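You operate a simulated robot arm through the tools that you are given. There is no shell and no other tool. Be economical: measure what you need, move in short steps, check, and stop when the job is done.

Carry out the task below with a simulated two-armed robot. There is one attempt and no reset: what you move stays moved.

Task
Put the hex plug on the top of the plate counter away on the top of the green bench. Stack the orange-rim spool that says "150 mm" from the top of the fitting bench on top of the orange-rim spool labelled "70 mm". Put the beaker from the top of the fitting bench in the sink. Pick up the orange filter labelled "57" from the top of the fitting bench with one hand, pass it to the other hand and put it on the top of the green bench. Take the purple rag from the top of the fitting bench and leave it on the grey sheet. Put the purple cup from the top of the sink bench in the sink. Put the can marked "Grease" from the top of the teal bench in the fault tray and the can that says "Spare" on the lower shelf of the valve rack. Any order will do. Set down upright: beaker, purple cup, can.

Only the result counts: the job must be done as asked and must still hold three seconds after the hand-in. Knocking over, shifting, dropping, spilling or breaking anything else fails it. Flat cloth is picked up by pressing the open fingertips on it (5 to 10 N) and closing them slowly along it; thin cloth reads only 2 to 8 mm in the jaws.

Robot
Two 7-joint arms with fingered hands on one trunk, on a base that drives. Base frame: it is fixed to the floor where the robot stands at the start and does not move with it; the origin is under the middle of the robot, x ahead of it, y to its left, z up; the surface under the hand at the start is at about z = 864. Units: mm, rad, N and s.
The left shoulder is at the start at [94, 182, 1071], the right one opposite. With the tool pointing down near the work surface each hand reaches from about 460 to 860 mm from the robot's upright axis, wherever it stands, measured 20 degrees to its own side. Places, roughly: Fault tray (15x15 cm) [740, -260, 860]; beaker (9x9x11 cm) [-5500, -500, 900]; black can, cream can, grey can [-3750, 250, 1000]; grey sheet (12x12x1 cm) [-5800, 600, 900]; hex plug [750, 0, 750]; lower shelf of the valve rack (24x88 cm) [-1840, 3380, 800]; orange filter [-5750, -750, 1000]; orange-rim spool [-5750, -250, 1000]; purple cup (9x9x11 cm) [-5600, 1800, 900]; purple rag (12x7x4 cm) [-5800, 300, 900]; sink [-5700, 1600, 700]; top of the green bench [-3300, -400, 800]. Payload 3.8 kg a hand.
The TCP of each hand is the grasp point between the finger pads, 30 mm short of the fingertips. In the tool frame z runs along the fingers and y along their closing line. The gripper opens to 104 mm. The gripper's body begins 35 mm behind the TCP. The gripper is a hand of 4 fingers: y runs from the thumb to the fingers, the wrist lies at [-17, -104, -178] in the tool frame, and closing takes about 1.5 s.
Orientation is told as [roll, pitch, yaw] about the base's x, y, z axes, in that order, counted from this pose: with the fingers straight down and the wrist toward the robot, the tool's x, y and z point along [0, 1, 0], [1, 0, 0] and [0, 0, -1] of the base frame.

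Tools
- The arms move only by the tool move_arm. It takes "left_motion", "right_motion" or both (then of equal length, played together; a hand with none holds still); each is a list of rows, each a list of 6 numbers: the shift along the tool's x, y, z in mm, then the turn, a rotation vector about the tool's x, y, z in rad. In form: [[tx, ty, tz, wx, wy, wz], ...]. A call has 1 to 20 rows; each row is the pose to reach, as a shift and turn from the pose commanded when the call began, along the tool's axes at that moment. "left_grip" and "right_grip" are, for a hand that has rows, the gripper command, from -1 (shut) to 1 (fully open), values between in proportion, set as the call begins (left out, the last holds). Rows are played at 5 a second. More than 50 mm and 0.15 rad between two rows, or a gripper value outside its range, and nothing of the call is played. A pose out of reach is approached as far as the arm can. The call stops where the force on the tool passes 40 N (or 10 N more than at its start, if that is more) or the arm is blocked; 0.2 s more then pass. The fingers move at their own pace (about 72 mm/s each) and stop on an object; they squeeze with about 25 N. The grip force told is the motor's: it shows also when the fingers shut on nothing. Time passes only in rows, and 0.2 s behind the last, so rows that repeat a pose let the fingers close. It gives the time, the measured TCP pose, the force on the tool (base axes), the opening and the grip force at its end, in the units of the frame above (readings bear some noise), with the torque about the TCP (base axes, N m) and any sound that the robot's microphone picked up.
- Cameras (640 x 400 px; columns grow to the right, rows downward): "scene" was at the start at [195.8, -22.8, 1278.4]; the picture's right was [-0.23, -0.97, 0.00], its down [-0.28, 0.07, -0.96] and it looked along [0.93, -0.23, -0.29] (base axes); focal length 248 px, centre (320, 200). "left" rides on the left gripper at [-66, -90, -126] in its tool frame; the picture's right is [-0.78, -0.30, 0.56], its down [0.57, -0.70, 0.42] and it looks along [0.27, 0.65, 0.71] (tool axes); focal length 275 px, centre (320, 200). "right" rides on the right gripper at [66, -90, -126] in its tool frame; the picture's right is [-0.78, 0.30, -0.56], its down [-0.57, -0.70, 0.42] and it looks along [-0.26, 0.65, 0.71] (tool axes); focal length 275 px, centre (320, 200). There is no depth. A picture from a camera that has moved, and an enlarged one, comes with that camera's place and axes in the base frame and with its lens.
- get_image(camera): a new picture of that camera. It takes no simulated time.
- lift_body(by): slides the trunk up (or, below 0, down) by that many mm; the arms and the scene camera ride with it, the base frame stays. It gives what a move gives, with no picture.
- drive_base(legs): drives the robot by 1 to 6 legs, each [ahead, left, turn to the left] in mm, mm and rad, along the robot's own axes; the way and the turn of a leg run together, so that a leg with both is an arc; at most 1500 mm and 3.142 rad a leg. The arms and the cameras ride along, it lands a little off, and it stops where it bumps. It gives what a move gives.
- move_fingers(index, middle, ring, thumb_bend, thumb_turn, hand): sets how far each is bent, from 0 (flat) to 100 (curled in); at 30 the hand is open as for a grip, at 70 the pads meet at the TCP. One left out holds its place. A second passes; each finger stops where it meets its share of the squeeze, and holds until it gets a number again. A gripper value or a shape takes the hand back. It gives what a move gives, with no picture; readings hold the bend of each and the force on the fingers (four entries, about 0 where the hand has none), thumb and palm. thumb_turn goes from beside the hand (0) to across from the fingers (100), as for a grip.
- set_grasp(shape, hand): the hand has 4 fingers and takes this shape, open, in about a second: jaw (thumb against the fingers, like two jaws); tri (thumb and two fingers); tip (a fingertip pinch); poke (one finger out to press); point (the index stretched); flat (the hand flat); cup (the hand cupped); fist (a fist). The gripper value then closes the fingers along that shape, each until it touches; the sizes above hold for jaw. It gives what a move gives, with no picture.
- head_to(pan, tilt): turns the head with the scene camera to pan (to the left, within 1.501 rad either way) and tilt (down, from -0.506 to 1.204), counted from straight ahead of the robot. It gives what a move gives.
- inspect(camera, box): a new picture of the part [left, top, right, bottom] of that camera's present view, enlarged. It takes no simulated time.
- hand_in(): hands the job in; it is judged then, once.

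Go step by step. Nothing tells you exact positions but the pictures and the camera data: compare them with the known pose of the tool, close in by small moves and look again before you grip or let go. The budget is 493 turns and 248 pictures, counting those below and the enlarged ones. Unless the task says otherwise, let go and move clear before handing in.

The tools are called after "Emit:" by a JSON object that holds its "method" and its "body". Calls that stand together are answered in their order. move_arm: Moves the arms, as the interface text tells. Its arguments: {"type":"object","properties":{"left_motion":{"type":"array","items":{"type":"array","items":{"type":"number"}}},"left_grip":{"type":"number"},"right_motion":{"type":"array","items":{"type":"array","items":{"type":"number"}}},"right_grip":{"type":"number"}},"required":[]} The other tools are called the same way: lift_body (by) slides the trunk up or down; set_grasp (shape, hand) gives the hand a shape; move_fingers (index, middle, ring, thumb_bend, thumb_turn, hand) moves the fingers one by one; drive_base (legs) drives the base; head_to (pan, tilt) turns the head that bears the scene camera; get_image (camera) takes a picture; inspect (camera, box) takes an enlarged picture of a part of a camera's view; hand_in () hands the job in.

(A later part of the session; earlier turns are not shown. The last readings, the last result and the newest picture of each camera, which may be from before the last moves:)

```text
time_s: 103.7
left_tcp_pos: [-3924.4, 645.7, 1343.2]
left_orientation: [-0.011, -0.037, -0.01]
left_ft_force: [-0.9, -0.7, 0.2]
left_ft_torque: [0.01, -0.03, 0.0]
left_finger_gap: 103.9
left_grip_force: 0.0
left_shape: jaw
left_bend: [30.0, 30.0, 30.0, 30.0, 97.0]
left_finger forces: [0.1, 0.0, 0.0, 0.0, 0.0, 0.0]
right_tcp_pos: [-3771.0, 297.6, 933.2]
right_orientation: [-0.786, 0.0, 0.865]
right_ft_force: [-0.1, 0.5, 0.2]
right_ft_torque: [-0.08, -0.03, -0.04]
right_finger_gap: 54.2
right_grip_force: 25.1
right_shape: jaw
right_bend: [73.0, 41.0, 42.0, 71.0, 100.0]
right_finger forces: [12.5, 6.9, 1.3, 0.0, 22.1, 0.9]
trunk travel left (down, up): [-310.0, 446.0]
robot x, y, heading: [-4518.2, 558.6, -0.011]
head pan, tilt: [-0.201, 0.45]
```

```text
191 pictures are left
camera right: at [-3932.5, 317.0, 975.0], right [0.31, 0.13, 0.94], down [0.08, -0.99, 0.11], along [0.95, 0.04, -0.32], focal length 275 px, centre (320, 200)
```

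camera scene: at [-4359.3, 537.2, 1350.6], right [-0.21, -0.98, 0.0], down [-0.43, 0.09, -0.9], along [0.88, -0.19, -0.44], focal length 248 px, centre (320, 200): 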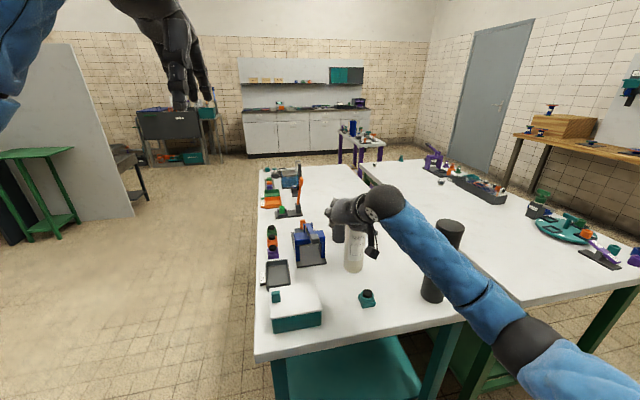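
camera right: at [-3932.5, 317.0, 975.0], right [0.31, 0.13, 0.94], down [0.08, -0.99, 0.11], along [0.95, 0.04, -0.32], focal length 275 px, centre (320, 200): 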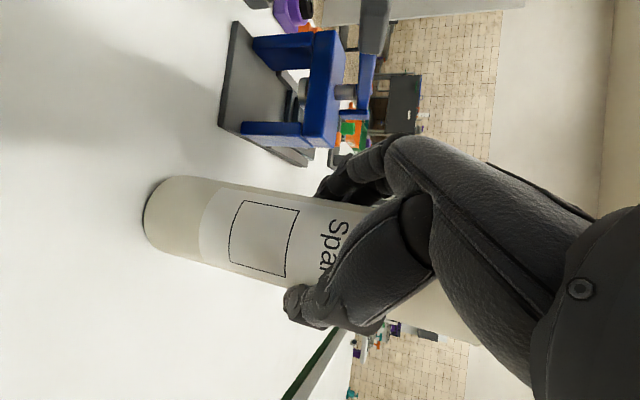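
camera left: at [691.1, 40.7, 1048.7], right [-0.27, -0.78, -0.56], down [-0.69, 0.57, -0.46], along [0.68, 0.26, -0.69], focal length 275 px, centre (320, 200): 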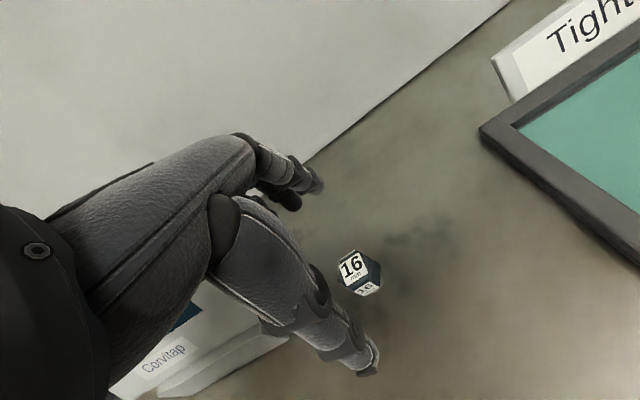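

Gripped. Lifting straight up.

Emit:
{"method": "move_arm", "body": {"right_motion": [[-7, 0, -7, 0, 0, 0], [-21, 0, -21, 0, 0, 0], [-42, 0, -42, 0, 0, 0], [-70, 0, -70, 0, 0, 0], [-100, 0, -100, 0, 0, 0], [-130, 0, -130, 0, 0, 0], [-155, 0, -155, 0, 0, 0], [-155, 0, -155, 0, 0, 0]]}}

Emit:
{"method": "get_image", "body": {"camera": "scene"}}

```text
time_s: 105.5
left_tcp_pos: [-3923.7, 643.5, 1343.0]
left_orientation: [-0.01, -0.033, -0.008]
left_ft_force: [-0.9, -0.2, 0.0]
left_ft_torque: [0.02, 0.0, 0.02]
left_finger_gap: 104.0
left_grip_force: 0.1
left_shape: jaw
left_bend: [30.0, 30.0, 30.0, 30.0, 97.0]
left_finger forces: [0.0, 0.0, 0.0, 0.1, 0.0, 0.0]
right_tcp_pos: [-3772.2, 296.8, 1151.9]
right_orientation: [-0.785, 0.0, 0.864]
right_ft_force: [0.4, 0.3, -4.4]
right_ft_torque: [-0.01, 0.04, -0.04]
right_finger_gap: 54.1
right_grip_force: 24.8
right_shape: jaw
right_bend: [73.0, 41.0, 42.0, 71.0, 100.0]
right_finger forces: [13.2, 7.0, 1.1, 0.0, 22.1, 0.6]
trunk travel left (down, up): [-310.0, 446.0]
robot x, y, heading: [-4517.5, 561.2, -0.007]
head pan, tilt: [-0.201, 0.45]
```

```text
190 pictures are left
camera scene: at [-4358.3, 536.9, 1350.4], right [-0.21, -0.98, 0.0], down [-0.43, 0.09, -0.9], along [0.88, -0.19, -0.44], focal length 248 px, centre (320, 200)
```

scene: 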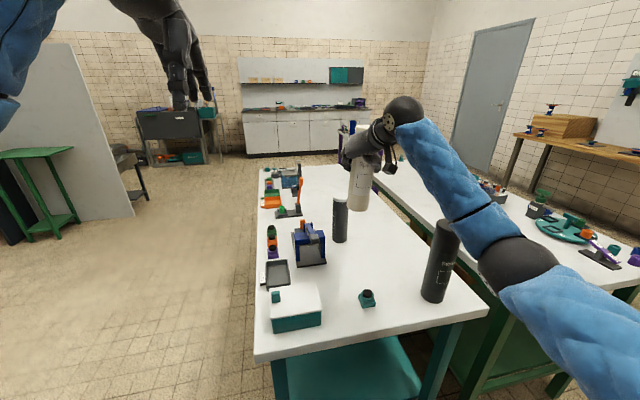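

Spare can is held upright (~0.45 kg). I'll back away, tuck the right hand, and orient the left hand the mirror way for the grease can.

Emit:
{"method": "drive_base", "body": {"legs": [[-320, 0, 0]]}}

Emit:
{"method": "move_arm", "body": {"right_motion": [[13, -18, -14, 0, 0, 0], [26, -36, -28, 0, 0, 0], [39, -54, -42, 0, 0, 0], [52, -72, -56, 0, 0, 0], [65, -92, -71, 0, 0, 0], [78, -110, -85, 0, 0, 0], [91, -128, -100, 0, 0, 0], [105, -147, -114, 0, 0, 0], [118, -165, -128, 0, 0, 0], [131, -184, -143, 0, 0, 0], [131, -184, -143, 0, 0, 0]], "left_motion": [[11, -9, 16, -0.034, 0.073, 0.082], [22, -18, 32, -0.068, 0.147, 0.165], [33, -27, 48, -0.103, 0.22, 0.247], [44, -36, 64, -0.137, 0.294, 0.33], [55, -45, 80, -0.171, 0.367, 0.412], [66, -55, 96, -0.205, 0.44, 0.495], [78, -65, 112, -0.239, 0.514, 0.577], [90, -75, 128, -0.274, 0.587, 0.66], [101, -85, 145, -0.308, 0.661, 0.742], [113, -94, 163, -0.342, 0.734, 0.825], [113, -94, 163, -0.342, 0.734, 0.825]]}}

Emit:
{"method": "get_image", "body": {"camera": "scene"}}

```text
time_s: 107.6
left_tcp_pos: [-4244.5, 647.4, 1343.2]
left_orientation: [-0.011, -0.034, -0.008]
left_ft_force: [-0.9, -0.3, -0.1]
left_ft_torque: [-0.03, 0.0, -0.02]
left_finger_gap: 103.9
left_grip_force: 0.0
left_shape: jaw
left_bend: [30.0, 30.0, 30.0, 30.0, 97.0]
left_finger forces: [0.1, 0.0, 0.0, 0.0, 0.0, 0.0]
right_tcp_pos: [-4090.5, 299.1, 1151.4]
right_orientation: [-0.786, -0.001, 0.866]
right_ft_force: [-0.4, 0.1, -3.3]
right_ft_torque: [0.03, 0.03, 0.0]
right_finger_gap: 53.8
right_grip_force: 25.0
right_shape: jaw
right_bend: [73.0, 41.0, 42.0, 71.0, 100.0]
right_finger forces: [13.1, 7.0, 1.1, 0.0, 22.2, 0.6]
trunk travel left (down, up): [-310.0, 446.0]
robot x, y, heading: [-4836.6, 562.2, -0.001]
head pan, tilt: [-0.201, 0.45]
```

```text
time_s: 110.0
left_tcp_pos: [-4330.6, 759.2, 1176.8]
left_orientation: [0.806, -0.031, -0.881]
left_ft_force: [0.5, -0.9, -0.7]
left_ft_torque: [-0.02, 0.01, 0.0]
left_finger_gap: 103.8
left_grip_force: 0.1
left_shape: jaw
left_bend: [30.0, 30.0, 30.0, 30.0, 97.0]
left_finger forces: [0.0, 0.1, 0.0, 0.0, 0.0, 0.0]
right_tcp_pos: [-4356.9, 286.8, 1159.2]
right_orientation: [-0.785, 0.0, 0.864]
right_ft_force: [-0.3, -0.1, -3.0]
right_ft_torque: [0.02, 0.04, -0.04]
right_finger_gap: 54.0
right_grip_force: 24.6
right_shape: jaw
right_bend: [73.0, 41.0, 42.0, 71.0, 100.0]
right_finger forces: [13.1, 7.3, 1.3, 0.0, 22.0, 0.6]
trunk travel left (down, up): [-310.0, 446.0]
robot x, y, heading: [-4833.5, 562.2, -0.005]
head pan, tilt: [-0.201, 0.45]
```

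```text
189 pictures are left
camera scene: at [-4677.8, 539.3, 1350.4], right [-0.21, -0.98, 0.0], down [-0.43, 0.09, -0.9], along [0.88, -0.19, -0.44], focal length 248 px, centre (320, 200)
```

scene: 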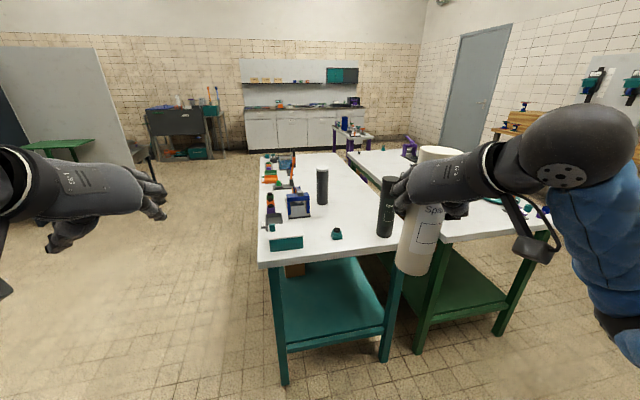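

Emit:
{"method": "drive_base", "body": {"legs": [[0, -372, 0], [410, 0, 0]]}}

Emit:
{"method": "head_to", "body": {"pan": 0.1, "tilt": 0.45}}

Emit:
{"method": "get_image", "body": {"camera": "scene"}}

Emit:
{"method": "get_image", "body": {"camera": "left"}}

```text
time_s: 114.5
left_tcp_pos: [-3922.0, 387.5, 1176.9]
left_orientation: [0.805, -0.029, -0.874]
left_ft_force: [0.4, -0.7, 0.1]
left_ft_torque: [0.0, -0.02, -0.02]
left_finger_gap: 104.1
left_grip_force: 0.1
left_shape: jaw
left_bend: [30.0, 30.0, 30.0, 30.0, 97.0]
left_finger forces: [0.0, 0.0, 0.0, 0.0, 0.0, 0.0]
right_tcp_pos: [-3946.2, -85.6, 1159.2]
right_orientation: [-0.785, 0.001, 0.871]
right_ft_force: [1.1, -0.1, -3.7]
right_ft_torque: [0.02, 0.04, 0.02]
right_finger_gap: 53.7
right_grip_force: 25.1
right_shape: jaw
right_bend: [73.0, 41.0, 42.0, 71.0, 100.0]
right_finger forces: [13.2, 7.4, 1.3, 0.0, 22.1, 0.7]
trunk travel left (down, up): [-310.0, 446.0]
robot x, y, heading: [-4427.8, 186.2, -0.004]
head pan, tilt: [-0.201, 0.45]
```

```text
time_s: 115.3
left_tcp_pos: [-3924.0, 387.7, 1176.0]
left_orientation: [0.805, -0.031, -0.874]
left_ft_force: [0.4, 0.6, -0.4]
left_ft_torque: [-0.02, -0.02, -0.04]
left_finger_gap: 103.9
left_grip_force: 0.0
left_shape: jaw
left_bend: [30.0, 30.0, 30.0, 30.0, 97.0]
left_finger forces: [0.0, 0.1, 0.1, 0.0, 0.1, 0.1]
right_tcp_pos: [-3945.1, -85.6, 1160.2]
right_orientation: [-0.785, 0.0, 0.87]
right_ft_force: [0.4, 0.2, -3.9]
right_ft_torque: [0.03, 0.04, 0.02]
right_finger_gap: 53.9
right_grip_force: 25.2
right_shape: jaw
right_bend: [73.0, 41.0, 42.0, 71.0, 100.0]
right_finger forces: [13.3, 7.4, 1.3, 0.0, 22.2, 0.6]
trunk travel left (down, up): [-310.0, 446.0]
robot x, y, heading: [-4426.5, 187.5, 0.002]
head pan, tilt: [0.099, 0.45]
```

```text
188 pictures are left
camera scene: at [-4267.3, 193.0, 1350.5], right [0.1, -1.0, 0.0], down [-0.43, -0.04, -0.9], along [0.9, 0.09, -0.44], focal length 248 px, centre (320, 200)
```

scene: 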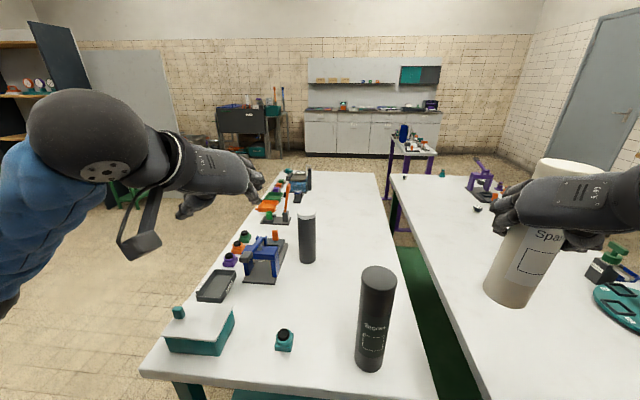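

```text
187 pictures are left
camera left: at [-4086.1, 371.2, 1212.5], right [-0.28, 0.12, -0.95], down [0.09, 0.99, 0.1], along [0.96, -0.06, -0.28], focal length 275 px, centre (320, 200)
```

left: 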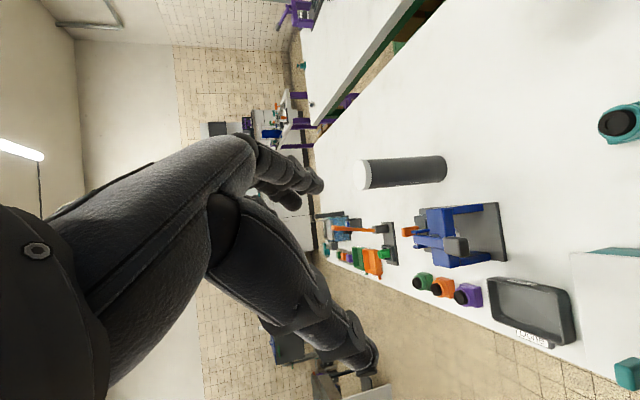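

Emit:
{"method": "move_arm", "body": {"left_motion": [[13, 45, 13, 0.004, -0.003, 0.004], [25, 89, 25, 0.007, -0.007, 0.007], [38, 134, 38, 0.01, -0.01, 0.01], [50, 178, 50, 0.014, -0.014, 0.014], [63, 223, 63, 0.018, -0.017, 0.018], [75, 267, 75, 0.021, -0.02, 0.021], [45, 267, 105, 0.021, -0.02, 0.021], [10, 267, 140, 0.021, -0.02, 0.021], [-25, 267, 175, 0.021, -0.02, 0.021], [-61, 267, 211, 0.021, -0.02, 0.021], [-61, 267, 211, 0.021, -0.02, 0.021]], "left_grip": 1}}

Emit:
{"method": "get_image", "body": {"camera": "scene"}}

Emit:
{"method": "get_image", "body": {"camera": "left"}}

```text
refused: row 10 steps farther than a row can; nothing moved
```

```text
186 pictures are left
camera scene: at [-4267.3, 193.0, 1350.5], right [0.1, -1.0, 0.0], down [-0.43, -0.04, -0.9], along [0.9, 0.09, -0.44], focal length 248 px, centre (320, 200)
```

scene: 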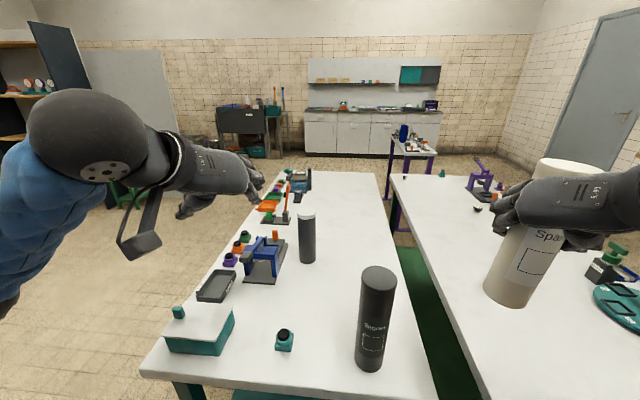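

```text
185 pictures are left
camera left: at [-4086.1, 371.2, 1212.5], right [-0.28, 0.12, -0.95], down [0.09, 0.99, 0.1], along [0.96, -0.06, -0.28], focal length 275 px, centre (320, 200)
```

left: 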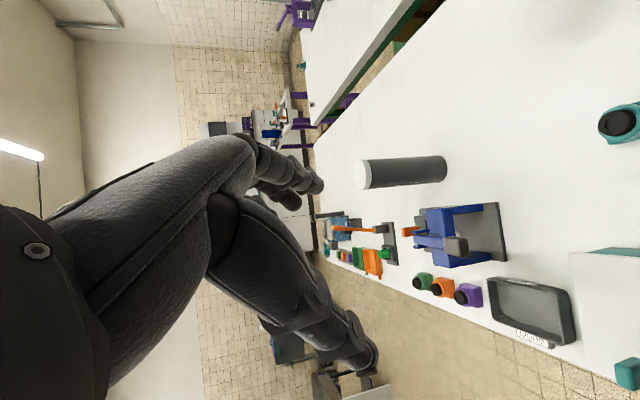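

Emit:
{"method": "move_arm", "body": {"left_motion": [[13, 45, 13, 0.004, -0.003, 0.004], [25, 89, 25, 0.007, -0.007, 0.007], [38, 134, 38, 0.01, -0.01, 0.01], [50, 178, 50, 0.014, -0.014, 0.014], [63, 223, 63, 0.018, -0.017, 0.018], [75, 267, 75, 0.021, -0.02, 0.021], [48, 267, 102, 0.021, -0.02, 0.021], [20, 267, 130, 0.021, -0.02, 0.021], [-8, 267, 158, 0.021, -0.02, 0.021], [-35, 267, 185, 0.021, -0.02, 0.021], [-61, 267, 211, 0.021, -0.02, 0.021], [-61, 267, 211, 0.021, -0.02, 0.021]], "left_grip": 1}}

Emit:
{"method": "get_image", "body": {"camera": "scene"}}

Emit:
{"method": "get_image", "body": {"camera": "left"}}

```text
time_s: 117.9
left_tcp_pos: [-3664.0, 249.0, 994.6]
left_orientation: [0.788, -0.002, -0.873]
left_ft_force: [0.3, -0.5, -0.7]
left_ft_torque: [-0.04, 0.02, 0.0]
left_finger_gap: 103.7
left_grip_force: 0.0
left_shape: jaw
left_bend: [30.0, 30.0, 30.0, 30.0, 97.0]
left_finger forces: [0.0, 0.0, 0.1, 0.1, 0.1, 0.0]
right_tcp_pos: [-3945.8, -85.9, 1159.6]
right_orientation: [-0.787, -0.001, 0.871]
right_ft_force: [0.2, -0.1, -3.1]
right_ft_torque: [0.01, 0.03, -0.02]
right_finger_gap: 53.6
right_grip_force: 24.8
right_shape: jaw
right_bend: [73.0, 41.0, 42.0, 71.0, 100.0]
right_finger forces: [13.2, 7.3, 1.4, 0.1, 22.1, 0.6]
trunk travel left (down, up): [-310.0, 446.0]
robot x, y, heading: [-4426.6, 187.1, -0.005]
head pan, tilt: [0.099, 0.45]
```

```text
184 pictures are left
camera scene: at [-4267.6, 192.9, 1350.6], right [0.1, -1.0, 0.0], down [-0.43, -0.04, -0.9], along [0.9, 0.09, -0.44], focal length 248 px, centre (320, 200)
```

scene: 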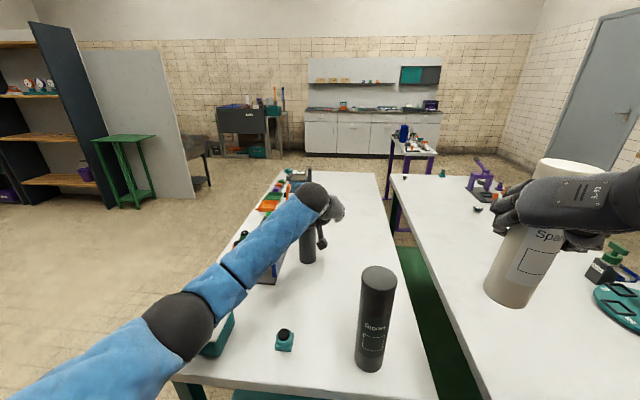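

```text
183 pictures are left
camera left: at [-3826.3, 231.8, 1036.3], right [-0.31, 0.13, -0.94], down [0.09, 0.99, 0.1], along [0.95, -0.05, -0.32], focal length 275 px, centre (320, 200)
```

left: 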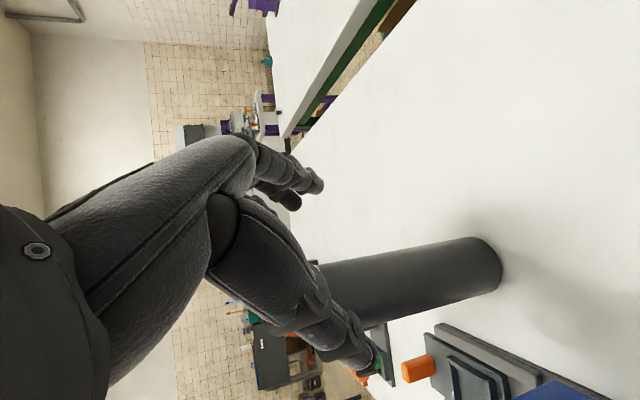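

Emit:
{"method": "move_arm", "body": {"left_motion": [[0, -6, 0, 0, 0, 0], [0, -6, 20, 0, 0, 0], [0, -6, 40, 0, 0, 0], [0, -6, 60, 0, 0, 0], [0, -6, 70, 0, 0, 0], [0, -6, 70, 0, 0, 0]], "left_grip": 0.65}}

Emit:
{"method": "get_image", "body": {"camera": "left"}}

Emit:
{"method": "inspect", "body": {"camera": "scene", "box": [230, 165, 374, 275]}}

```text
time_s: 119.3
left_tcp_pos: [-3629.2, 286.0, 944.0]
left_orientation: [0.785, 0.0, -0.874]
left_ft_force: [-0.3, -0.2, 1.1]
left_ft_torque: [-0.02, -0.01, 0.01]
left_finger_gap: 85.9
left_grip_force: 0.0
left_shape: jaw
left_bend: [27.0, 33.0, 31.0, 44.0, 98.0]
left_finger forces: [0.1, 0.0, 0.0, 0.0, 0.0, 0.1]
right_tcp_pos: [-3945.5, -85.1, 1158.7]
right_orientation: [-0.785, 0.001, 0.87]
right_ft_force: [0.2, 0.1, -3.1]
right_ft_torque: [0.01, 0.02, 0.0]
right_finger_gap: 53.9
right_grip_force: 25.0
right_shape: jaw
right_bend: [73.0, 41.0, 42.0, 71.0, 100.0]
right_finger forces: [13.1, 7.4, 1.2, 0.1, 22.1, 0.6]
trunk travel left (down, up): [-310.0, 446.0]
robot x, y, heading: [-4429.3, 184.3, 0.0]
head pan, tilt: [0.099, 0.45]
```

```text
182 pictures are left
camera left: at [-3791.3, 268.5, 986.1], right [-0.31, 0.13, -0.94], down [0.09, 0.99, 0.1], along [0.95, -0.05, -0.32], focal length 275 px, centre (320, 200)
```

left: 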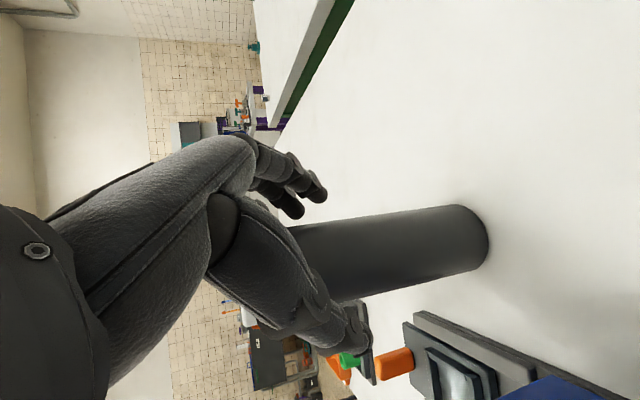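

```text
3.64 times, centred on (302, 220) of scene
camera zoom: at [-4267.3, 193.0, 1350.5], right [0.1, -1.0, 0.0], down [-0.43, -0.04, -0.9], along [0.9, 0.09, -0.44], focal length 900 px, centre (386, 127)
```

zoom: 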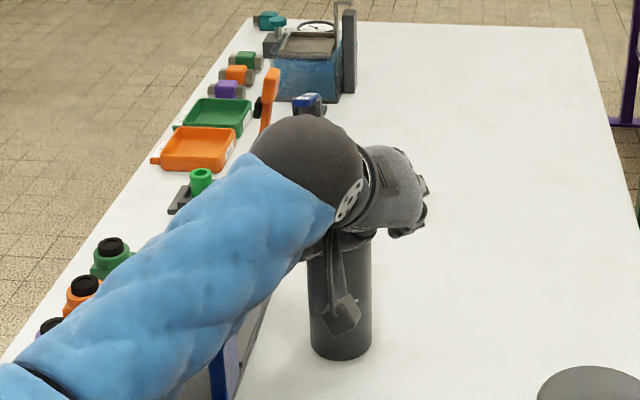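

Emit:
{"method": "move_arm", "body": {"left_motion": [[0, -3, 10, 0, 0, 0], [0, -3, 20, 0, 0, 0], [0, -3, 30, 0, 0, 0], [0, -3, 30, 0, 0, 0]]}}

Emit:
{"method": "get_image", "body": {"camera": "left"}}

```text
time_s: 120.3
left_tcp_pos: [-3615.1, 300.3, 923.7]
left_orientation: [0.786, -0.001, -0.875]
left_ft_force: [0.9, -0.7, -0.1]
left_ft_torque: [0.05, -0.01, -0.02]
left_finger_gap: 86.1
left_grip_force: 0.0
left_shape: jaw
left_bend: [27.0, 33.0, 31.0, 44.0, 98.0]
left_finger forces: [0.0, 0.1, 0.6, 0.0, 0.0, 0.0]
right_tcp_pos: [-3947.1, -85.7, 1160.3]
right_orientation: [-0.788, 0.0, 0.87]
right_ft_force: [-0.5, -0.3, -4.0]
right_ft_torque: [0.02, 0.09, 0.01]
right_finger_gap: 54.1
right_grip_force: 25.1
right_shape: jaw
right_bend: [73.0, 41.0, 42.0, 71.0, 100.0]
right_finger forces: [13.3, 7.3, 1.3, 0.1, 22.1, 0.6]
trunk travel left (down, up): [-310.0, 446.0]
robot x, y, heading: [-4427.2, 181.2, 0.003]
head pan, tilt: [0.099, 0.45]
```

```text
180 pictures are left
camera left: at [-3777.0, 284.4, 965.4], right [-0.31, 0.13, -0.94], down [0.09, 0.99, 0.1], along [0.95, -0.05, -0.32], focal length 275 px, centre (320, 200)
```

left: 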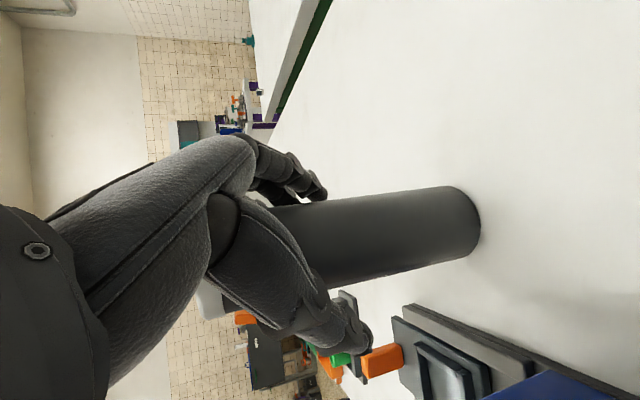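

Emit:
{"method": "move_arm", "body": {"left_motion": [[0, 0, 0, 0, 0, 0], [0, 0, 0, 0, 0, 0], [0, 0, 0, 0, 0, 0], [0, 0, 0, 0, 0, 0], [0, 0, 0, 0, 0, 0], [0, 0, 0, 0, 0, 0], [0, 0, 0, 0, 0, 0]], "left_grip": -1}}

Emit:
{"method": "get_image", "body": {"camera": "left"}}

```text
time_s: 121.9
left_tcp_pos: [-3614.5, 301.8, 922.7]
left_orientation: [0.785, 0.0, -0.874]
left_ft_force: [0.5, 0.4, 0.0]
left_ft_torque: [0.06, 0.08, 0.02]
left_finger_gap: 50.5
left_grip_force: 24.9
left_shape: jaw
left_bend: [73.0, 42.0, 43.0, 73.0, 100.0]
left_finger forces: [12.5, 6.7, 2.2, 0.0, 22.0, 0.2]
right_tcp_pos: [-3945.8, -85.1, 1159.4]
right_orientation: [-0.787, -0.001, 0.872]
right_ft_force: [0.0, 0.4, -3.4]
right_ft_torque: [0.03, 0.01, -0.01]
right_finger_gap: 53.9
right_grip_force: 24.8
right_shape: jaw
right_bend: [73.0, 41.0, 42.0, 71.0, 100.0]
right_finger forces: [13.1, 7.3, 1.2, 0.0, 22.2, 0.5]
trunk travel left (down, up): [-310.0, 446.0]
robot x, y, heading: [-4426.4, 183.5, 0.002]
head pan, tilt: [0.099, 0.45]
```

```text
179 pictures are left
camera left: at [-3776.9, 284.5, 965.3], right [-0.31, 0.13, -0.94], down [0.09, 0.99, 0.1], along [0.95, -0.05, -0.32], focal length 275 px, centre (320, 200)
```

left: 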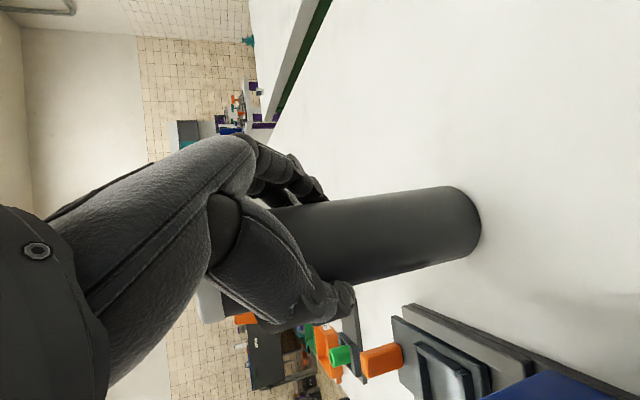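

Emit:
{"method": "move_arm", "body": {"left_motion": [[7, 0, -7, 0, 0, 0], [21, 0, -21, 0, 0, 0], [45, 0, -45, 0, 0, 0], [75, 0, -75, 0, 0, 0], [105, 0, -105, 0, 0, 0], [135, 0, -135, 0, 0, 0], [160, 0, -160, 0, 0, 0], [160, 0, -160, 0, 0, 0]]}}

Emit:
{"method": "get_image", "body": {"camera": "scene"}}

```text
time_s: 123.7
left_tcp_pos: [-3614.2, 302.5, 1148.7]
left_orientation: [0.783, 0.0, -0.875]
left_ft_force: [-0.6, -0.7, -4.4]
left_ft_torque: [0.01, 0.08, -0.01]
left_finger_gap: 50.4
left_grip_force: 24.8
left_shape: jaw
left_bend: [73.0, 42.0, 43.0, 73.0, 100.0]
left_finger forces: [13.3, 6.8, 1.4, 0.0, 22.0, 0.0]
right_tcp_pos: [-3943.7, -85.2, 1159.5]
right_orientation: [-0.784, 0.0, 0.871]
right_ft_force: [0.1, -0.4, -3.2]
right_ft_torque: [-0.01, 0.03, 0.01]
right_finger_gap: 54.0
right_grip_force: 25.3
right_shape: jaw
right_bend: [73.0, 41.0, 42.0, 71.0, 100.0]
right_finger forces: [13.2, 7.3, 1.3, 0.0, 22.1, 0.5]
trunk travel left (down, up): [-310.0, 446.0]
robot x, y, heading: [-4427.7, 184.2, 0.0]
head pan, tilt: [0.099, 0.45]
```

```text
178 pictures are left
camera scene: at [-4266.3, 193.3, 1350.3], right [0.1, -1.0, 0.0], down [-0.43, -0.04, -0.9], along [0.9, 0.09, -0.44], focal length 248 px, centre (320, 200)
```

scene: 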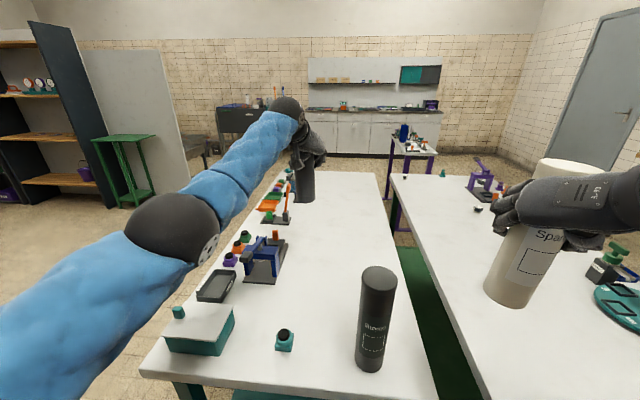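

Both cans are held. I'll back out, tuck the left arm, and drive toward the rack.

Emit:
{"method": "drive_base", "body": {"legs": [[-400, 0, 0]]}}

Emit:
{"method": "move_arm", "body": {"left_motion": [[-12, -32, -12, 0, 0, 0], [-24, -64, -24, 0, 0, 0], [-36, -96, -36, 0, 0, 0], [-48, -128, -48, 0, 0, 0], [-60, -160, -60, 0, 0, 0], [-72, -192, -72, 0, 0, 0], [-84, -224, -84, 0, 0, 0], [-96, -256, -96, 0, 0, 0], [-108, -290, -108, 0, 0, 0], [-108, -290, -108, 0, 0, 0]]}}

Emit:
{"method": "drive_base", "body": {"legs": [[0, 980, 0], [1490, 0, 0], [450, 0, 0], [0, 1000, 0]]}}

Emit:
{"method": "head_to", "body": {"pan": 0.6, "tilt": 0.2}}

Emit:
{"method": "get_image", "body": {"camera": "scene"}}

```text
time_s: 126.2
left_tcp_pos: [-4017.6, 304.9, 1148.6]
left_orientation: [0.784, 0.0, -0.871]
left_ft_force: [-0.4, 0.3, -3.4]
left_ft_torque: [0.0, 0.0, -0.01]
left_finger_gap: 50.7
left_grip_force: 25.2
left_shape: jaw
left_bend: [73.0, 42.0, 43.0, 73.0, 100.0]
left_finger forces: [13.3, 6.8, 1.4, 0.1, 22.0, 0.1]
right_tcp_pos: [-4347.7, -84.5, 1159.0]
right_orientation: [-0.787, 0.001, 0.874]
right_ft_force: [0.3, -0.1, -3.6]
right_ft_torque: [0.01, 0.02, 0.01]
right_finger_gap: 54.1
right_grip_force: 24.9
right_shape: jaw
right_bend: [73.0, 41.0, 42.0, 71.0, 100.0]
right_finger forces: [13.2, 7.3, 1.3, 0.0, 22.1, 0.7]
trunk travel left (down, up): [-310.0, 446.0]
robot x, y, heading: [-4830.0, 183.1, 0.002]
head pan, tilt: [0.099, 0.45]
```

```text
time_s: 128.4
left_tcp_pos: [-4320.2, 427.7, 1148.4]
left_orientation: [0.786, 0.002, -0.871]
left_ft_force: [0.1, 0.4, -3.4]
left_ft_torque: [0.02, 0.05, 0.02]
left_finger_gap: 50.4
left_grip_force: 25.6
left_shape: jaw
left_bend: [73.0, 42.0, 43.0, 73.0, 100.0]
left_finger forces: [13.3, 7.2, 1.5, 0.1, 21.9, 0.0]
right_tcp_pos: [-4345.7, -84.4, 1158.1]
right_orientation: [-0.786, 0.001, 0.875]
right_ft_force: [0.3, -0.1, -4.1]
right_ft_torque: [0.01, 0.02, -0.02]
right_finger_gap: 53.9
right_grip_force: 25.0
right_shape: jaw
right_bend: [73.0, 41.0, 42.0, 71.0, 100.0]
right_finger forces: [13.2, 7.3, 1.3, 0.1, 22.1, 0.6]
trunk travel left (down, up): [-310.0, 446.0]
robot x, y, heading: [-4830.8, 180.4, 0.0]
head pan, tilt: [0.099, 0.45]
```

```text
time_s: 147.6
left_tcp_pos: [-2407.1, 2438.3, 1148.1]
left_orientation: [0.785, -0.001, -0.863]
left_ft_force: [-0.3, 0.0, -4.3]
left_ft_torque: [0.0, 0.03, 0.03]
left_finger_gap: 50.4
left_grip_force: 24.7
left_shape: jaw
left_bend: [73.0, 42.0, 43.0, 73.0, 100.0]
left_finger forces: [13.3, 7.2, 1.6, 0.0, 21.9, 0.0]
right_tcp_pos: [-2431.0, 1926.2, 1159.6]
right_orientation: [-0.787, -0.001, 0.88]
right_ft_force: [0.5, 0.3, -3.1]
right_ft_torque: [-0.01, 0.01, 0.02]
right_finger_gap: 53.7
right_grip_force: 25.3
right_shape: jaw
right_bend: [73.0, 41.0, 42.0, 71.0, 100.0]
right_finger forces: [13.2, 7.3, 1.3, 0.0, 22.1, 0.5]
trunk travel left (down, up): [-310.0, 446.0]
robot x, y, heading: [-2913.6, 2195.5, 0.006]
head pan, tilt: [0.099, 0.45]
```

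```text
time_s: 148.5
left_tcp_pos: [-2406.5, 2436.9, 1148.3]
left_orientation: [0.785, -0.001, -0.864]
left_ft_force: [0.4, 0.0, -2.3]
left_ft_torque: [-0.02, 0.05, 0.0]
left_finger_gap: 50.3
left_grip_force: 25.0
left_shape: jaw
left_bend: [73.0, 42.0, 43.0, 73.0, 100.0]
left_finger forces: [13.3, 7.1, 1.7, 0.0, 21.9, 0.1]
right_tcp_pos: [-2429.5, 1925.1, 1159.1]
right_orientation: [-0.786, 0.001, 0.878]
right_ft_force: [-0.9, 0.3, -3.1]
right_ft_torque: [0.03, 0.03, -0.01]
right_finger_gap: 53.7
right_grip_force: 24.4
right_shape: jaw
right_bend: [73.0, 41.0, 42.0, 71.0, 100.0]
right_finger forces: [13.2, 7.2, 1.2, 0.0, 22.2, 0.6]
trunk travel left (down, up): [-310.0, 446.0]
robot x, y, heading: [-2912.9, 2191.7, 0.005]
head pan, tilt: [0.6, 0.201]
```

```text
177 pictures are left
camera scene: at [-2769.1, 2244.8, 1373.7], right [0.57, -0.82, 0.0], down [-0.16, -0.11, -0.98], along [0.8, 0.56, -0.2], focal length 248 px, centre (320, 200)
```

scene: 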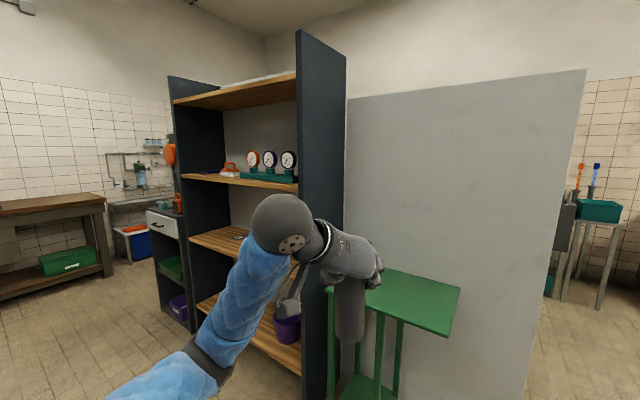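

Emit:
{"method": "drive_base", "body": {"legs": [[0, 1250, 0]]}}

Emit:
{"method": "head_to", "body": {"pan": -0.05, "tilt": 0.4}}

Emit:
{"method": "get_image", "body": {"camera": "scene"}}

```text
time_s: 154.8
left_tcp_pos: [-2416.9, 3694.3, 1148.4]
left_orientation: [0.785, 0.0, -0.865]
left_ft_force: [0.1, 0.2, -3.6]
left_ft_torque: [-0.03, 0.02, 0.05]
left_finger_gap: 50.1
left_grip_force: 25.1
left_shape: jaw
left_bend: [73.0, 42.0, 43.0, 73.0, 100.0]
left_finger forces: [13.2, 7.1, 1.6, 0.0, 21.8, 0.0]
right_tcp_pos: [-2440.9, 3182.7, 1158.5]
right_orientation: [-0.785, 0.0, 0.882]
right_ft_force: [1.2, -0.2, -3.5]
right_ft_torque: [-0.01, 0.04, -0.01]
right_finger_gap: 53.9
right_grip_force: 24.7
right_shape: jaw
right_bend: [73.0, 41.0, 42.0, 71.0, 100.0]
right_finger forces: [13.1, 7.3, 1.3, 0.0, 22.0, 0.6]
trunk travel left (down, up): [-310.0, 446.0]
robot x, y, heading: [-2925.5, 3448.1, 0.009]
head pan, tilt: [0.6, 0.201]
```

```text
time_s: 155.9
left_tcp_pos: [-2417.8, 3694.8, 1149.1]
left_orientation: [0.786, -0.001, -0.864]
left_ft_force: [0.0, 0.2, -3.3]
left_ft_torque: [-0.01, 0.08, 0.0]
left_finger_gap: 50.4
left_grip_force: 25.0
left_shape: jaw
left_bend: [73.0, 42.0, 43.0, 73.0, 100.0]
left_finger forces: [13.3, 7.2, 1.6, 0.0, 21.9, 0.1]
right_tcp_pos: [-2441.2, 3183.9, 1159.9]
right_orientation: [-0.785, -0.001, 0.882]
right_ft_force: [-0.1, -0.5, -3.0]
right_ft_torque: [0.0, 0.05, -0.01]
right_finger_gap: 53.8
right_grip_force: 25.5
right_shape: jaw
right_bend: [73.0, 41.0, 42.0, 71.0, 100.0]
right_finger forces: [13.2, 7.2, 1.3, 0.1, 22.0, 0.6]
trunk travel left (down, up): [-310.0, 446.0]
robot x, y, heading: [-2926.9, 3447.8, 0.01]
head pan, tilt: [-0.051, 0.4]
```

```text
176 pictures are left
camera scene: at [-2763.5, 3444.5, 1355.2], right [-0.04, -1.0, 0.0], down [-0.39, 0.02, -0.92], along [0.92, -0.04, -0.39], focal length 248 px, centre (320, 200)
```

scene: 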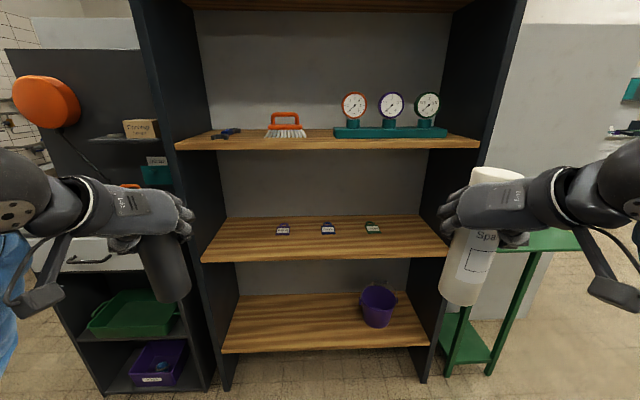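

The shelf at z≈800 holds three small plates at x≈-1780, and there is free space in front at y≈3260. I'll drive closer, lower the can, then go in.

Emit:
{"method": "drive_base", "body": {"legs": [[310, 0, -0.009]]}}

Emit:
{"method": "move_arm", "body": {"right_motion": [[21, 0, 21, 0, 0, 0], [49, 0, 49, 0, 0, 0], [77, 0, 77, 0, 0, 0], [105, 0, 105, 0, 0, 0], [131, 0, 131, 0, 0, 0], [131, 0, 131, 0, 0, 0]]}}

Emit:
{"method": "get_image", "body": {"camera": "scene"}}

Emit:
{"method": "get_image", "body": {"camera": "right"}}

```text
time_s: 158.0
left_tcp_pos: [-2103.7, 3690.9, 1147.9]
left_orientation: [0.783, 0.002, -0.873]
left_ft_force: [0.6, 0.5, -3.1]
left_ft_torque: [-0.03, 0.03, 0.01]
left_finger_gap: 50.3
left_grip_force: 25.1
left_shape: jaw
left_bend: [73.0, 42.0, 43.0, 73.0, 100.0]
left_finger forces: [13.3, 7.2, 1.6, 0.1, 22.0, 0.0]
right_tcp_pos: [-2131.3, 3178.4, 1159.1]
right_orientation: [-0.786, 0.002, 0.87]
right_ft_force: [0.7, 0.4, -3.5]
right_ft_torque: [0.0, 0.05, 0.02]
right_finger_gap: 54.2
right_grip_force: 25.6
right_shape: jaw
right_bend: [73.0, 41.0, 42.0, 71.0, 100.0]
right_finger forces: [13.2, 7.3, 1.4, 0.0, 22.0, 0.6]
trunk travel left (down, up): [-310.0, 446.0]
robot x, y, heading: [-2615.0, 3447.4, -0.002]
head pan, tilt: [-0.051, 0.4]
```

```text
time_s: 159.4
left_tcp_pos: [-2104.5, 3690.6, 1148.4]
left_orientation: [0.786, 0.0, -0.875]
left_ft_force: [-0.5, -0.4, -2.8]
left_ft_torque: [-0.04, 0.01, 0.01]
left_finger_gap: 50.0
left_grip_force: 24.9
left_shape: jaw
left_bend: [73.0, 42.0, 43.0, 73.0, 100.0]
left_finger forces: [13.4, 7.2, 1.6, 0.0, 21.9, 0.0]
right_tcp_pos: [-2133.9, 3179.7, 972.8]
right_orientation: [-0.786, -0.001, 0.871]
right_ft_force: [0.1, -0.3, -2.9]
right_ft_torque: [-0.01, 0.05, 0.02]
right_finger_gap: 53.8
right_grip_force: 24.9
right_shape: jaw
right_bend: [73.0, 41.0, 42.0, 71.0, 100.0]
right_finger forces: [13.3, 7.4, 1.3, 0.0, 22.0, 0.6]
trunk travel left (down, up): [-310.0, 446.0]
robot x, y, heading: [-2614.9, 3451.5, -0.004]
head pan, tilt: [-0.051, 0.4]
```

```text
175 pictures are left
camera scene: at [-2453.2, 3444.3, 1355.2], right [-0.05, -1.0, 0.0], down [-0.39, 0.02, -0.92], along [0.92, -0.05, -0.39], focal length 248 px, centre (320, 200)
```

scene: 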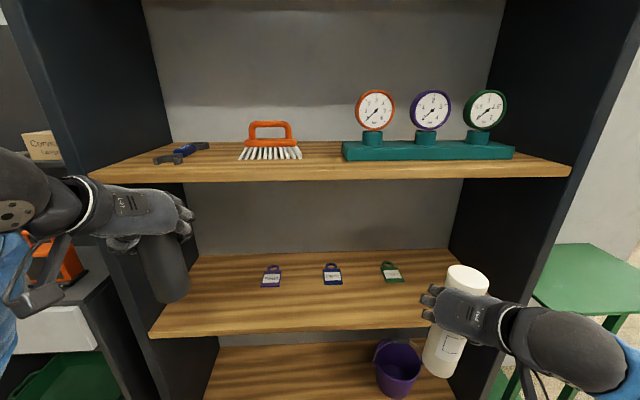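

```text
174 pictures are left
camera right: at [-2295.5, 3198.2, 1015.1], right [0.31, 0.13, 0.94], down [0.09, -0.99, 0.11], along [0.95, 0.05, -0.32], focal length 275 px, centre (320, 200)
```

right: 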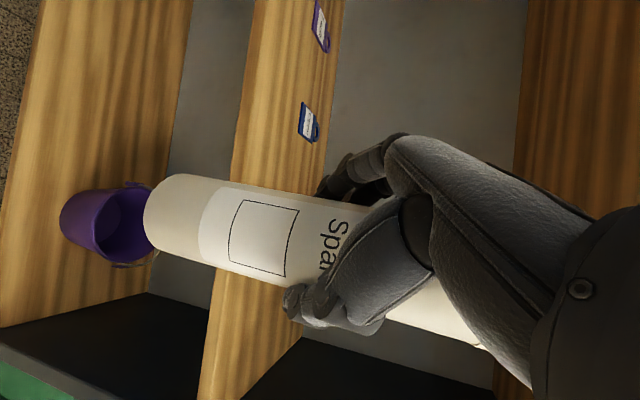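

Emit:
{"method": "move_arm", "body": {"right_motion": [[-16, 37, 16, 0, 0, 0], [-32, 75, 32, 0, 0, 0], [-48, 113, 48, 0, 0, 0], [-64, 150, 64, 0, 0, 0], [-80, 188, 80, 0, 0, 0], [-96, 225, 96, 0, 0, 0], [-96, 225, 96, 0, 0, 0]]}}

Emit:
{"method": "get_image", "body": {"camera": "scene"}}

Emit:
{"method": "get_image", "body": {"camera": "right"}}

```text
time_s: 161.0
left_tcp_pos: [-2105.4, 3691.2, 1147.9]
left_orientation: [0.785, 0.0, -0.875]
left_ft_force: [-0.8, -0.1, -4.4]
left_ft_torque: [-0.01, 0.09, -0.01]
left_finger_gap: 50.4
left_grip_force: 25.2
left_shape: jaw
left_bend: [73.0, 42.0, 43.0, 73.0, 100.0]
left_finger forces: [13.4, 7.3, 1.6, 0.1, 21.9, 0.1]
right_tcp_pos: [-1885.2, 3263.4, 974.8]
right_orientation: [-0.786, 0.003, 0.871]
right_ft_force: [-0.1, 0.1, -3.8]
right_ft_torque: [-0.03, 0.04, -0.01]
right_finger_gap: 54.0
right_grip_force: 24.8
right_shape: jaw
right_bend: [73.0, 41.0, 42.0, 72.0, 100.0]
right_finger forces: [13.5, 7.7, 1.3, 0.0, 22.3, 0.5]
trunk travel left (down, up): [-310.0, 446.0]
robot x, y, heading: [-2614.9, 3456.7, -0.002]
head pan, tilt: [-0.051, 0.4]
```

```text
173 pictures are left
camera scene: at [-2453.4, 3443.8, 1355.2], right [-0.05, -1.0, 0.0], down [-0.39, 0.02, -0.92], along [0.92, -0.05, -0.39], focal length 248 px, centre (320, 200)
```

scene: 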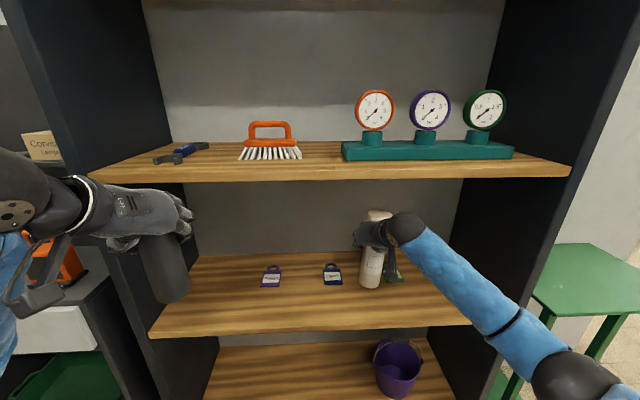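

```text
172 pictures are left
camera right: at [-2046.8, 3283.3, 1016.2], right [0.31, 0.13, 0.94], down [0.09, -0.99, 0.11], along [0.95, 0.05, -0.32], focal length 275 px, centre (320, 200)
```

right: 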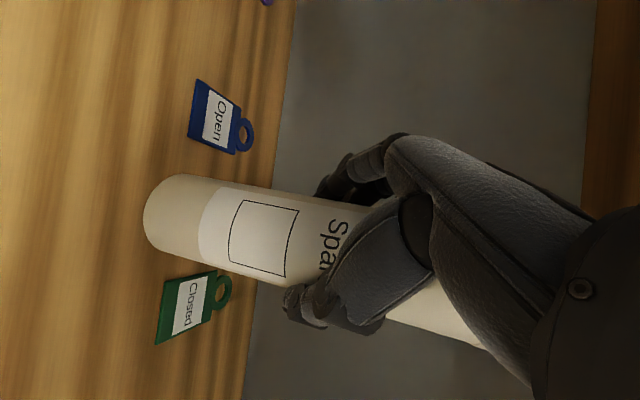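

Emit:
{"method": "move_arm", "body": {"right_motion": [[9, 0, 9, 0, 0, 0], [18, 0, 18, 0, 0, 0], [25, 0, 25, 0, 0, 0], [27.5, 0, 27.5, 0, 0, 0], [29.5, 0, 29.5, 0, 0, 0], [31, 0, 31, 0, 0, 0]]}}

Emit:
{"method": "inspect", "body": {"camera": "right", "box": [80, 120, 272, 300]}}

```text
time_s: 162.4
left_tcp_pos: [-2104.9, 3692.0, 1149.1]
left_orientation: [0.786, 0.001, -0.875]
left_ft_force: [0.0, -0.5, -3.7]
left_ft_torque: [-0.01, 0.04, 0.02]
left_finger_gap: 50.3
left_grip_force: 25.0
left_shape: jaw
left_bend: [73.0, 42.0, 43.0, 73.0, 100.0]
left_finger forces: [13.3, 7.1, 1.6, 0.0, 21.9, 0.0]
right_tcp_pos: [-1884.0, 3264.4, 931.6]
right_orientation: [-0.788, -0.001, 0.872]
right_ft_force: [-0.1, 0.2, 3.2]
right_ft_torque: [0.0, -0.02, 0.0]
right_finger_gap: 53.8
right_grip_force: 25.0
right_shape: jaw
right_bend: [73.0, 41.0, 42.0, 71.0, 100.0]
right_finger forces: [13.2, 7.9, 2.1, 0.0, 22.8, 0.6]
trunk travel left (down, up): [-310.0, 446.0]
robot x, y, heading: [-2613.2, 3451.3, 0.002]
head pan, tilt: [-0.051, 0.4]
```

```text
2.22 times, centred on (176, 210) of right
camera zoom: at [-2046.0, 3283.6, 974.1], right [0.3, 0.13, 0.94], down [0.09, -0.99, 0.11], along [0.95, 0.05, -0.31], focal length 612 px, centre (640, 178)
```

zoom: 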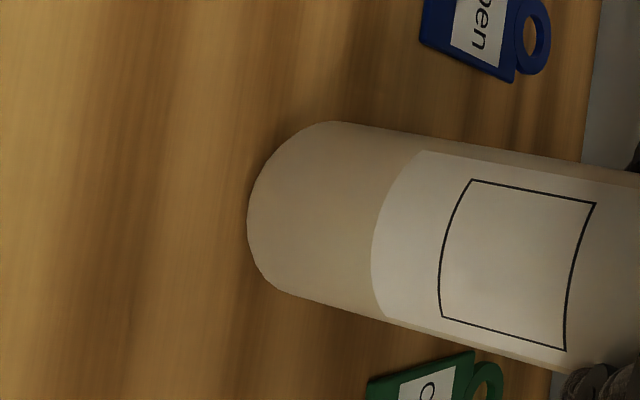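

Can is resting. Opening and retreating along the approach line.

Emit:
{"method": "move_arm", "body": {"right_motion": [[0, 0, 0, 0, 0, 0], [0, 0, 0, 0, 0, 0], [0, 0, 0, 0, 0, 0], [0, 0, 0, 0, 0, 0], [0, 0, 0, 0, 0, 0], [0, 0, -15, 0, 0, 0], [0, 0, -40, 0, 0, 0], [0, 0, -75, 0, 0, 0], [5, -10, -105, 0, 0, 0]], "right_grip": 1}}

Emit:
{"method": "get_image", "body": {"camera": "right"}}

Emit:
{"method": "get_image", "body": {"camera": "scene"}}

```text
time_s: 164.4
left_tcp_pos: [-2104.1, 3692.3, 1149.2]
left_orientation: [0.785, -0.001, -0.875]
left_ft_force: [0.0, 0.5, -3.5]
left_ft_torque: [-0.01, 0.05, -0.02]
left_finger_gap: 50.4
left_grip_force: 25.5
left_shape: jaw
left_bend: [73.0, 42.0, 43.0, 73.0, 100.0]
left_finger forces: [13.3, 7.3, 1.5, 0.0, 21.9, 0.1]
right_tcp_pos: [-1950.4, 3305.1, 1000.5]
right_orientation: [-0.787, 0.0, 0.871]
right_ft_force: [-0.9, 0.9, 0.1]
right_ft_torque: [0.0, 0.01, -0.02]
right_finger_gap: 103.5
right_grip_force: 0.0
right_shape: jaw
right_bend: [30.0, 30.0, 30.0, 30.0, 97.0]
right_finger forces: [0.0, 0.1, 0.0, 0.0, 0.1, 0.0]
trunk travel left (down, up): [-310.0, 446.0]
robot x, y, heading: [-2616.2, 3451.8, -0.002]
head pan, tilt: [-0.051, 0.4]
```

```text
170 pictures are left
camera right: at [-2112.5, 3325.3, 1043.5], right [0.31, 0.13, 0.94], down [0.09, -0.99, 0.11], along [0.95, 0.05, -0.32], focal length 275 px, centre (320, 200)
```

right: 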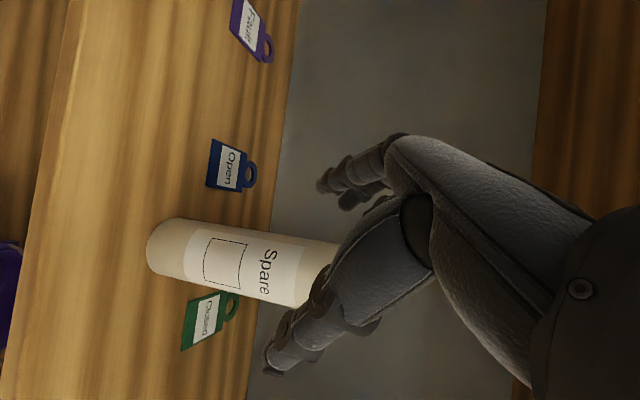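

```text
169 pictures are left
camera scene: at [-2453.8, 3444.2, 1355.3], right [-0.05, -1.0, 0.0], down [-0.39, 0.02, -0.92], along [0.92, -0.05, -0.39], focal length 248 px, centre (320, 200)
```

scene: 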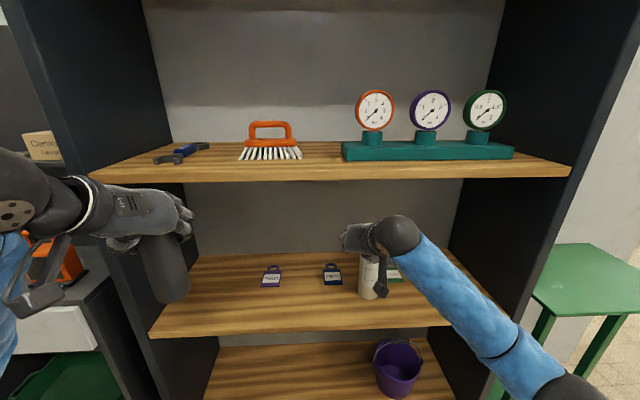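

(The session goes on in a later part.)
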